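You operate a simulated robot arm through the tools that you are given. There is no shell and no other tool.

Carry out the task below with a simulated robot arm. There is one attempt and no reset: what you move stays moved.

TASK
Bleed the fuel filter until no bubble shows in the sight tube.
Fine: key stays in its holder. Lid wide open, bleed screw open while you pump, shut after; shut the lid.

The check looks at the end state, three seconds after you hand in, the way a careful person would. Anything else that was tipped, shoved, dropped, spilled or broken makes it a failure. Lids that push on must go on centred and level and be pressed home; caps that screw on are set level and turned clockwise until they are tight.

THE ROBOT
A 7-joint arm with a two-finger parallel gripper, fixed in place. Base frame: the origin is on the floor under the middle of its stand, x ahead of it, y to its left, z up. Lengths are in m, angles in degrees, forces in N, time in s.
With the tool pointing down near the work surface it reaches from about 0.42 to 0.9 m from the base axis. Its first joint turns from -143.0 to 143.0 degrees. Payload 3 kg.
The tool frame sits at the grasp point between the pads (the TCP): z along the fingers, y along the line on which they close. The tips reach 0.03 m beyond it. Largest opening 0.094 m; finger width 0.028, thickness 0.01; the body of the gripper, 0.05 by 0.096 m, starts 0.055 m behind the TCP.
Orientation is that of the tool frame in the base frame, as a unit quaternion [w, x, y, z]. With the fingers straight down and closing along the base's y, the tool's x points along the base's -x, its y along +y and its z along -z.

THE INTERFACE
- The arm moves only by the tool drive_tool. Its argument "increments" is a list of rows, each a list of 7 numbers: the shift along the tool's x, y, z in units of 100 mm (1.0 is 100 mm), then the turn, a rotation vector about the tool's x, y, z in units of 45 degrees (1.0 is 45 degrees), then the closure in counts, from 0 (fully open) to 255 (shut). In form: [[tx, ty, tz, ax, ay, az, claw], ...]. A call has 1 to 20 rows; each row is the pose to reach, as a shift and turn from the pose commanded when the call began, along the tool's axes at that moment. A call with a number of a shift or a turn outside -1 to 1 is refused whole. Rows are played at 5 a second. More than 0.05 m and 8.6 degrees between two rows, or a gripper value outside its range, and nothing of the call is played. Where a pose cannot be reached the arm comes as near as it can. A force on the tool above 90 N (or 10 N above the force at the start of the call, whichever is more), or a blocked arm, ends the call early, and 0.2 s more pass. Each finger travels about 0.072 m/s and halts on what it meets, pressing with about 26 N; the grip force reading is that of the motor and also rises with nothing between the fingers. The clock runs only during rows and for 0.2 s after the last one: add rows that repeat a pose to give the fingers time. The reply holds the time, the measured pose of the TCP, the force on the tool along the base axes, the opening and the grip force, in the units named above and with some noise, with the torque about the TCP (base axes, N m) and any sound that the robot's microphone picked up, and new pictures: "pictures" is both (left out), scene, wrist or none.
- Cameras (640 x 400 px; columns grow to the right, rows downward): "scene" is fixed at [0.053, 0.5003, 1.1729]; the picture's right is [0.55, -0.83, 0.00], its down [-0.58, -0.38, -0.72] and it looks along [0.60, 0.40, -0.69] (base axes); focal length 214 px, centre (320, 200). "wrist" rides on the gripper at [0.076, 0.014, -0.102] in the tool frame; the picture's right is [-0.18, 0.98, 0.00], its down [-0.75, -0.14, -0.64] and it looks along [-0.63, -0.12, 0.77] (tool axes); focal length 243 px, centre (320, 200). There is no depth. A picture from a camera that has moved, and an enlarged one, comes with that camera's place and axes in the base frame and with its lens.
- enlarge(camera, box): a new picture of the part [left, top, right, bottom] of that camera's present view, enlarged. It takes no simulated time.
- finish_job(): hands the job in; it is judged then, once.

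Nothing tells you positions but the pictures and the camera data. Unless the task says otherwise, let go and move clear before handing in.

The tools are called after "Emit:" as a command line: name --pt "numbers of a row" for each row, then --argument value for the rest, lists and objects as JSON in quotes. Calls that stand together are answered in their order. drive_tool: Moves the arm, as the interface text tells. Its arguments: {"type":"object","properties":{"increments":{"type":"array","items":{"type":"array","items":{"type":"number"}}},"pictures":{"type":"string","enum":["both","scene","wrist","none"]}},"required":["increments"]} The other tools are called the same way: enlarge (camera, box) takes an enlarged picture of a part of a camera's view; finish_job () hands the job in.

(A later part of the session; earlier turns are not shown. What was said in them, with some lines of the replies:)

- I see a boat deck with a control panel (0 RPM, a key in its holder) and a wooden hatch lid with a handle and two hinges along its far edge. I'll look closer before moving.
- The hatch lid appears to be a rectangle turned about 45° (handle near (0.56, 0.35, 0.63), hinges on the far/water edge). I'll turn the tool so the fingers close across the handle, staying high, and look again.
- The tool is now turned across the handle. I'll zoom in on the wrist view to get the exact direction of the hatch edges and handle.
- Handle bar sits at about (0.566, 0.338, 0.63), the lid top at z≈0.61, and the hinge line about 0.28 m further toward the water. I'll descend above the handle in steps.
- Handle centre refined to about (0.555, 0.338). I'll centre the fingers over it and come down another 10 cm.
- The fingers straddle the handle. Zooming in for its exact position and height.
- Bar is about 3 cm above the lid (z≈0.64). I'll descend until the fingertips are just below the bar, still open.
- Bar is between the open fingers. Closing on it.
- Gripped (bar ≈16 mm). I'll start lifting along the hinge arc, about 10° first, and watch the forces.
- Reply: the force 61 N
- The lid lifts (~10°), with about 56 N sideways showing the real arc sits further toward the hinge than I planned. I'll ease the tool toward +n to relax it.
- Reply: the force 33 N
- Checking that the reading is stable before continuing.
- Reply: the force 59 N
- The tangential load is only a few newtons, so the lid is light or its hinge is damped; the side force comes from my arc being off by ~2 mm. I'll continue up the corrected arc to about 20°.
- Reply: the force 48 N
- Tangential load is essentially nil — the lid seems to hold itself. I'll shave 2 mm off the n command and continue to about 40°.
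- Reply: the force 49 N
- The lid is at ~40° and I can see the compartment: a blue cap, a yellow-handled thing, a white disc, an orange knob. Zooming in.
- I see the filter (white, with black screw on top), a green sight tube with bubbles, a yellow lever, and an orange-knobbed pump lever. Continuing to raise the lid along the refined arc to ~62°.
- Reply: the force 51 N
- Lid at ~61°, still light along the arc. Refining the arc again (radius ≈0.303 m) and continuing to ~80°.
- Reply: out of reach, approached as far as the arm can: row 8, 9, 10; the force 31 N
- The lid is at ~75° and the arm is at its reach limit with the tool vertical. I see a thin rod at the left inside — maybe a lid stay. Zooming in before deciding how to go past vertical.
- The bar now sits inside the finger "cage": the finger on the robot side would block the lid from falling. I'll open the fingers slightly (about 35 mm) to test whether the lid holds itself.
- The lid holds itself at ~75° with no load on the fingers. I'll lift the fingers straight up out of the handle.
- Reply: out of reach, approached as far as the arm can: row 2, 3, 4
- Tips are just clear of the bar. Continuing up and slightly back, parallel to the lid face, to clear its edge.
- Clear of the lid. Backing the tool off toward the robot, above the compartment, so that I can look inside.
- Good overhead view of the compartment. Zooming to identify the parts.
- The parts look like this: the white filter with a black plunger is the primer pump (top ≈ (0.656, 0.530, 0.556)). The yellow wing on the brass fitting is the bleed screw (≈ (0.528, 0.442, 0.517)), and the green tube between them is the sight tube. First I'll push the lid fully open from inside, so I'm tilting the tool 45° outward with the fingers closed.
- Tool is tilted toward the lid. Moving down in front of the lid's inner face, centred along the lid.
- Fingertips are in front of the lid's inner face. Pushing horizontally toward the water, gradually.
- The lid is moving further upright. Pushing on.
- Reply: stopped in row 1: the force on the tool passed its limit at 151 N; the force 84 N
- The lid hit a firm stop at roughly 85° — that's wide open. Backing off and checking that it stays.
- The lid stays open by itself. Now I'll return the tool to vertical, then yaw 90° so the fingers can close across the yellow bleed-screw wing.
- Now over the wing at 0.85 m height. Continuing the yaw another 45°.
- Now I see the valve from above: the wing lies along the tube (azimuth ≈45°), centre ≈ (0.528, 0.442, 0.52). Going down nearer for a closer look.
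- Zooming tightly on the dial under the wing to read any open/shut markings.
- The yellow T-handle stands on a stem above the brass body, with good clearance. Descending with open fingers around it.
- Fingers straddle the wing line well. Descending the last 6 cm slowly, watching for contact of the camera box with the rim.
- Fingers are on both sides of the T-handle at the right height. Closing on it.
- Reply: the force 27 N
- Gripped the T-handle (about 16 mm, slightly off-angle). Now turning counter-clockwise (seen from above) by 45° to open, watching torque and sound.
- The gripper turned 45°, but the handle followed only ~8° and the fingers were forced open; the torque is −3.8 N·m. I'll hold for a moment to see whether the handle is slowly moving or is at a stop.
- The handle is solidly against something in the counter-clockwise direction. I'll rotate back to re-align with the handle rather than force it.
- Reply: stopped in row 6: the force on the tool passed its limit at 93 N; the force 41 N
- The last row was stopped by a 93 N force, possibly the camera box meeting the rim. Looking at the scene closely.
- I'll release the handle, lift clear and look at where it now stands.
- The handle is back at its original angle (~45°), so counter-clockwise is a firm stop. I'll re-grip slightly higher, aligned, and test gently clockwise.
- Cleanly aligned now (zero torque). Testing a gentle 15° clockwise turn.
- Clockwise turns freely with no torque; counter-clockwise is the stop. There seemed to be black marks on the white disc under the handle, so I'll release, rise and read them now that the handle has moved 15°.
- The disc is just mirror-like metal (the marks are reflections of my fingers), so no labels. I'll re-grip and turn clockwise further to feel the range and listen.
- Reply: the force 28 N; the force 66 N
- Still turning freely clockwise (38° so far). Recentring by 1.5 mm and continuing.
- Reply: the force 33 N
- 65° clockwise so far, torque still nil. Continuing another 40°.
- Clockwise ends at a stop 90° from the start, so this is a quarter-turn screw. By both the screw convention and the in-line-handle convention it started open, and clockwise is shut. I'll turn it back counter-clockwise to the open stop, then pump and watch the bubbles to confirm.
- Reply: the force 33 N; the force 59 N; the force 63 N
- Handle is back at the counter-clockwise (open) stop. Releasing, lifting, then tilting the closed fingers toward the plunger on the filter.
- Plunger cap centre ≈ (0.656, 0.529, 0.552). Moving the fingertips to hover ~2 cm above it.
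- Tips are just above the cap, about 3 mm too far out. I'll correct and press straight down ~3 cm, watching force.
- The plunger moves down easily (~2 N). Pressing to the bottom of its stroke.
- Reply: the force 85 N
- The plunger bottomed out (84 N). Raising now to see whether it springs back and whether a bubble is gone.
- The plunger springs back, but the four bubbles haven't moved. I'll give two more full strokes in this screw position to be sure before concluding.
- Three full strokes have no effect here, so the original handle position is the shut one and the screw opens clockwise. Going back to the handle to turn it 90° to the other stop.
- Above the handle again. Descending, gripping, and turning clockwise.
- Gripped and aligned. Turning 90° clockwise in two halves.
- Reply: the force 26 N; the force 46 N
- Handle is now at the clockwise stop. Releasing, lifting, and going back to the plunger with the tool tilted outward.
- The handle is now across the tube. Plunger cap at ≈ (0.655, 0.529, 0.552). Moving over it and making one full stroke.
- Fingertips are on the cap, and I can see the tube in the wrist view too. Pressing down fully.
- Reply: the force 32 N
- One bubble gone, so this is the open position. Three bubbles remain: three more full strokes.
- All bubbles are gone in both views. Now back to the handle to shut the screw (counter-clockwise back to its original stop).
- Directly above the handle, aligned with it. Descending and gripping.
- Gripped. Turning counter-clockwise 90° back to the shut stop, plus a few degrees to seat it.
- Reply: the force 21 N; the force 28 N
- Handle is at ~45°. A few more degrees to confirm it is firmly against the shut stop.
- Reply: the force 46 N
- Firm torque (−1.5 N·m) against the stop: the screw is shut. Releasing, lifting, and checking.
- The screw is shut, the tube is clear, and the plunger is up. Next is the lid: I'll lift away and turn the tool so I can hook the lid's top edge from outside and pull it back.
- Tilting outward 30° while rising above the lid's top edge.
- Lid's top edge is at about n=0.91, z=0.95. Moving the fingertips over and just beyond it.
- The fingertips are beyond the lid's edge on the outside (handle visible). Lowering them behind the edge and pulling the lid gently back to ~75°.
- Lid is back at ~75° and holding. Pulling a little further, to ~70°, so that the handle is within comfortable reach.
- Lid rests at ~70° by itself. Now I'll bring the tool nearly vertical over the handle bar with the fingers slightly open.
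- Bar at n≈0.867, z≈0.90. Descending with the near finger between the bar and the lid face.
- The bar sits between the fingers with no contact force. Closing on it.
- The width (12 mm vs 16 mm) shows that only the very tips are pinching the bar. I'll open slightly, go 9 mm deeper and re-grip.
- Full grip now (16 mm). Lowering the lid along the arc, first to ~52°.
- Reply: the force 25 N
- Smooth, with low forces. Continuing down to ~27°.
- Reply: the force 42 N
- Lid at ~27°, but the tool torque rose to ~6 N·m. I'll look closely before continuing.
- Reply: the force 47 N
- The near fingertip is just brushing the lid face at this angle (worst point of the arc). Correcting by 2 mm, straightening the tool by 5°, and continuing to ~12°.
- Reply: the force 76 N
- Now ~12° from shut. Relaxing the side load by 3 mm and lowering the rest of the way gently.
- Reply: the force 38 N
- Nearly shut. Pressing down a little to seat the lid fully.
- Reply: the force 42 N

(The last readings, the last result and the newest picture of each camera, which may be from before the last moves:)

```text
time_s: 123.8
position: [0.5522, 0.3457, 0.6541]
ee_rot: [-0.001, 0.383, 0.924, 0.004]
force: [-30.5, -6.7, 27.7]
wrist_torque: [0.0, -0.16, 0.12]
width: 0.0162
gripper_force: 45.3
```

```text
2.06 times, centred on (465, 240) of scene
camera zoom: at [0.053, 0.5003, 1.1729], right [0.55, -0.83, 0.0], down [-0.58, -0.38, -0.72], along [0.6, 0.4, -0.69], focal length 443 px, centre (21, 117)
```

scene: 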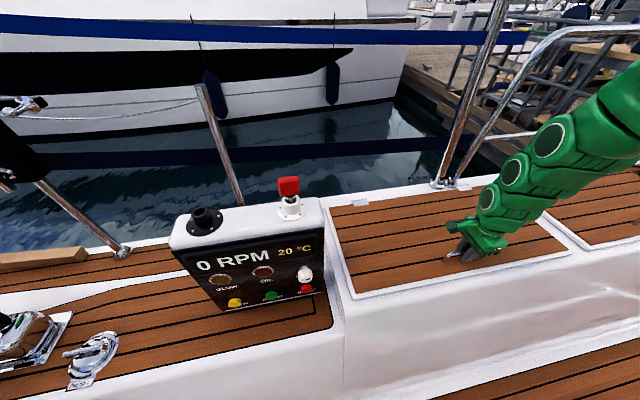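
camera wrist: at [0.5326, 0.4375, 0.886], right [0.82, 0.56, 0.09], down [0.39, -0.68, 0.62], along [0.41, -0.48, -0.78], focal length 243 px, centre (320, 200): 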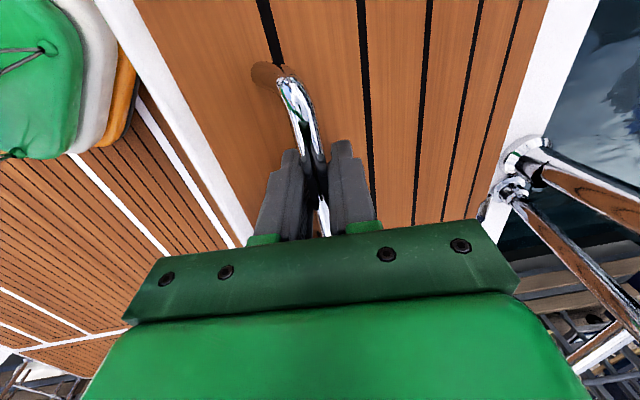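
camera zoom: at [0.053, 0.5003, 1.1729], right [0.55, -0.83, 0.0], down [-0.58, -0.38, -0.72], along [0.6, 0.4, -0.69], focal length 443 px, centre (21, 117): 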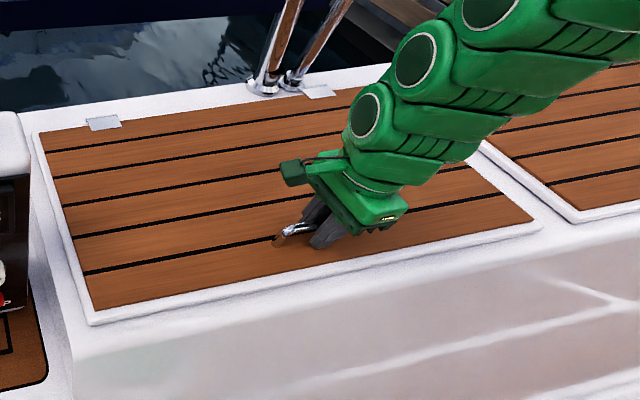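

Lid resists at ~28 N with no further motion: seated. Relaxing, opening the fingers, and lifting off.

Emit:
drive_tool --pt "0 0 -0.03 0 0 0 255" --pt "0 0 -0.04 0 0 0 180" --pt "0 0 -0.04 0 0 0 100" --pt "0 0 -0.04 0 0 0 40" --pt "0 0 -0.1 0 0 0 0" --pt "0 0 -0.3 0 0 0 0" --pt "0 0 -0.6 0 0 0 0" --pt "0 0 -1.0 0 0 0 0"

Emit:
enlarge --camera "scene" --box '[300, 150, 600, 340]'

```text
time_s: 125.7
position: [0.5505, 0.3451, 0.7524]
ee_rot: [-0.002, 0.384, 0.923, 0.004]
force: [0.4, 0.2, -0.2]
wrist_torque: [0.02, 0.04, 0.0]
width: 0.094
gripper_force: 0.1
camera wrist: at [0.5067, 0.4087, 0.8558], right [0.83, 0.56, 0.0], down [0.43, -0.64, 0.64], along [0.36, -0.52, -0.77], focal length 243 px, centre (320, 200)
```

scene: 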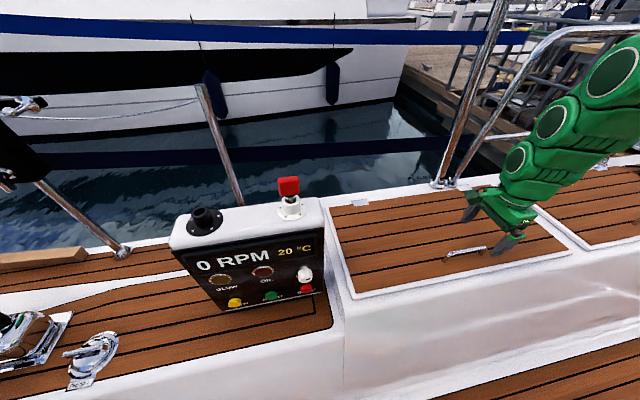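
wrist: 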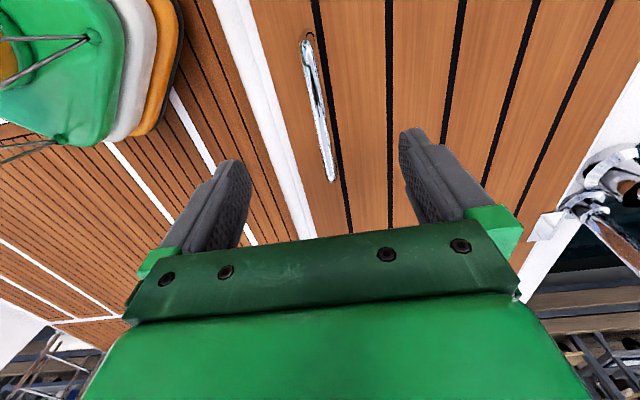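

```text
2.11 times, centred on (450, 245) of scene
camera zoom: at [0.053, 0.5003, 1.1729], right [0.55, -0.83, 0.0], down [-0.58, -0.38, -0.72], along [0.6, 0.4, -0.69], focal length 452 px, centre (46, 105)
```

zoom: 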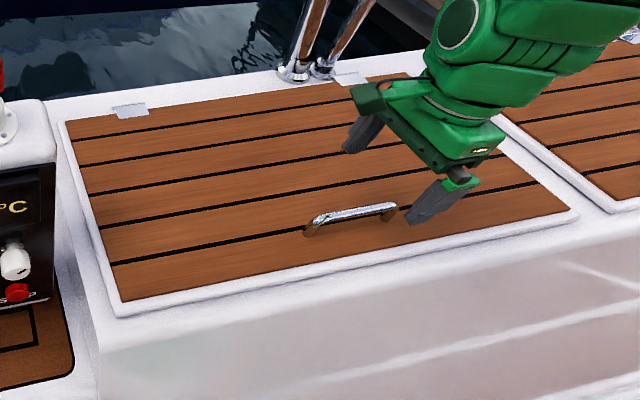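

The lid now sits exactly as in the first picture, the key is untouched in its holder. Moving the arm up and clear, then a last check.

Emit:
drive_tool --pt "0 0 -0.4 0 0 0 0" --pt "0 0 -0.8 0 0 0 0" --pt "0 0 -1.0 0 0 0 0" --pictures "none"

Emit:
drive_tool --pt "0 -0.3 -0.3 0 0 0 0" --pt "0 -0.6 -0.6 0 0 0 0" --pt "0 -0.9 -0.9 0 0 0 0" --pt "0 -0.9 -0.9 0 0 0 0"

Emit:
enlarge --camera "scene" --box '[300, 150, 600, 340]'

Emit:
enlarge --camera "scene" --box '[150, 160, 350, 320]'

```text
time_s: 126.5
position: [0.5487, 0.3448, 0.8542]
ee_rot: [-0.001, 0.384, 0.924, 0.004]
force: [0.4, 1.2, 0.5]
wrist_torque: [-0.03, 0.05, 0.01]
width: 0.0938
gripper_force: 0.1
```

```text
time_s: 127.5
position: [0.4851, 0.2784, 0.9403]
ee_rot: [-0.001, 0.383, 0.924, 0.004]
force: [-0.3, -0.3, -1.1]
wrist_torque: [-0.01, -0.01, 0.02]
width: 0.094
gripper_force: 0.1
camera wrist: at [0.4426, 0.3415, 1.0454], right [0.83, 0.56, 0.0], down [0.43, -0.64, 0.64], along [0.36, -0.52, -0.77], focal length 243 px, centre (320, 200)
```

scene: 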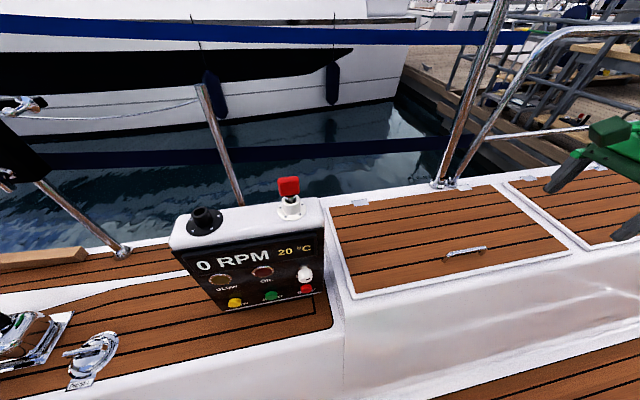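
wrist: 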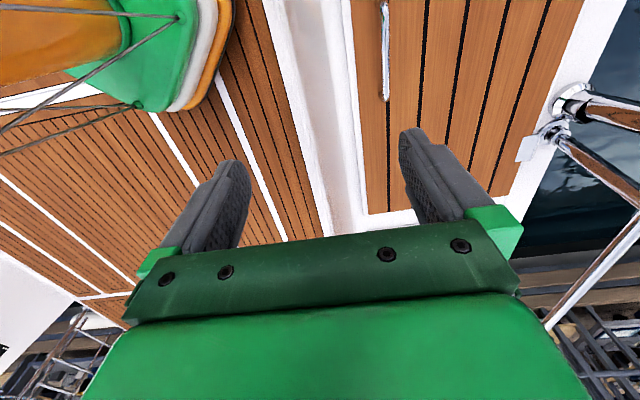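

```text
2.11 times, centred on (450, 245) of scene
camera zoom: at [0.053, 0.5003, 1.1729], right [0.55, -0.83, 0.0], down [-0.58, -0.38, -0.72], along [0.6, 0.4, -0.69], focal length 452 px, centre (46, 105)
```

zoom: 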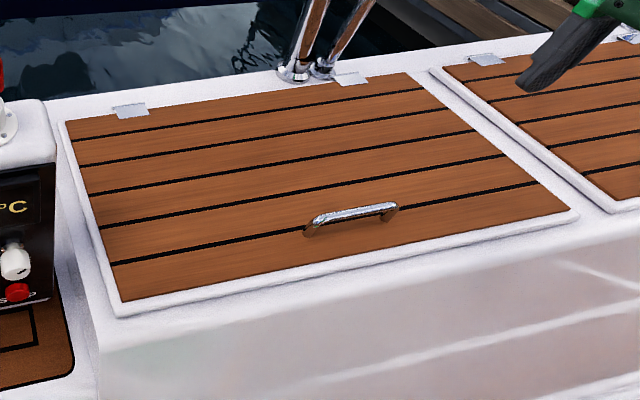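

```text
2.50 times, centred on (250, 240) of scene
camera zoom: at [0.053, 0.5003, 1.1729], right [0.55, -0.83, 0.0], down [-0.58, -0.38, -0.72], along [0.6, 0.4, -0.69], focal length 536 px, centre (495, 100)
```

zoom: 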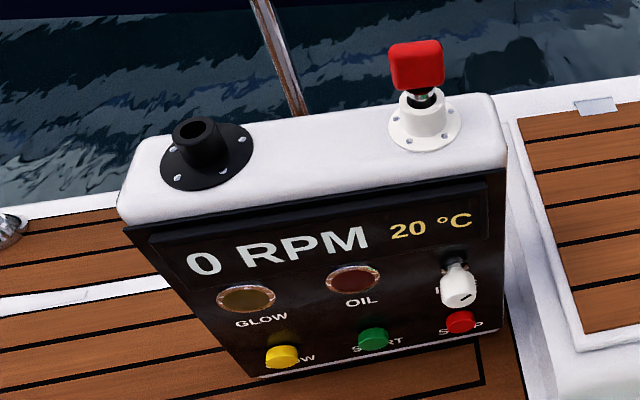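

The sight tube was clear of bubbles, the bleed screw is back against its shut stop, and the lid is shut as it was at the start. The key is still in its holder and the arm is clear, so I'm handing in.

Emit:
finish_job

```text
The job is handed in.
```

I bled the fuel filter until no bubbles showed in the sight tube, and the job is handed in. I have no verdict back from the check.

- **Bleeding:** with the bleed screw open, four full strokes of the plunger cleared all four bubbles. Both cameras showed the tube empty afterwards.
- **Bleed screw:** it opens clockwise, the reverse of the usual direction. I first took the starting position for open and made three strokes with the screw actually shut. Nothing moved, so I turned it the other way. It is now firmly against its original stop, which is shut.
- **Lid:** it opened to a hard stop at about 85° and held there by itself while I worked. It is now shut and pressed down, and looks as it did at the start.
- **Everything else:** the key is still in its holder, and I saw nothing else moved or spilled. The arm is clear of the hatch with the gripper open.

Three times the arm hit more force than I meant:

- **Lid:** I pushed it into its open stop at about 151 N.
- **Bleed screw:** I pushed it against its shut stop at about 3.8 N·m.
- **While turning back from that push:** the arm stopped itself at 93 N. I think the wrist camera touched the hatch rim.

I saw no damage from any of these.
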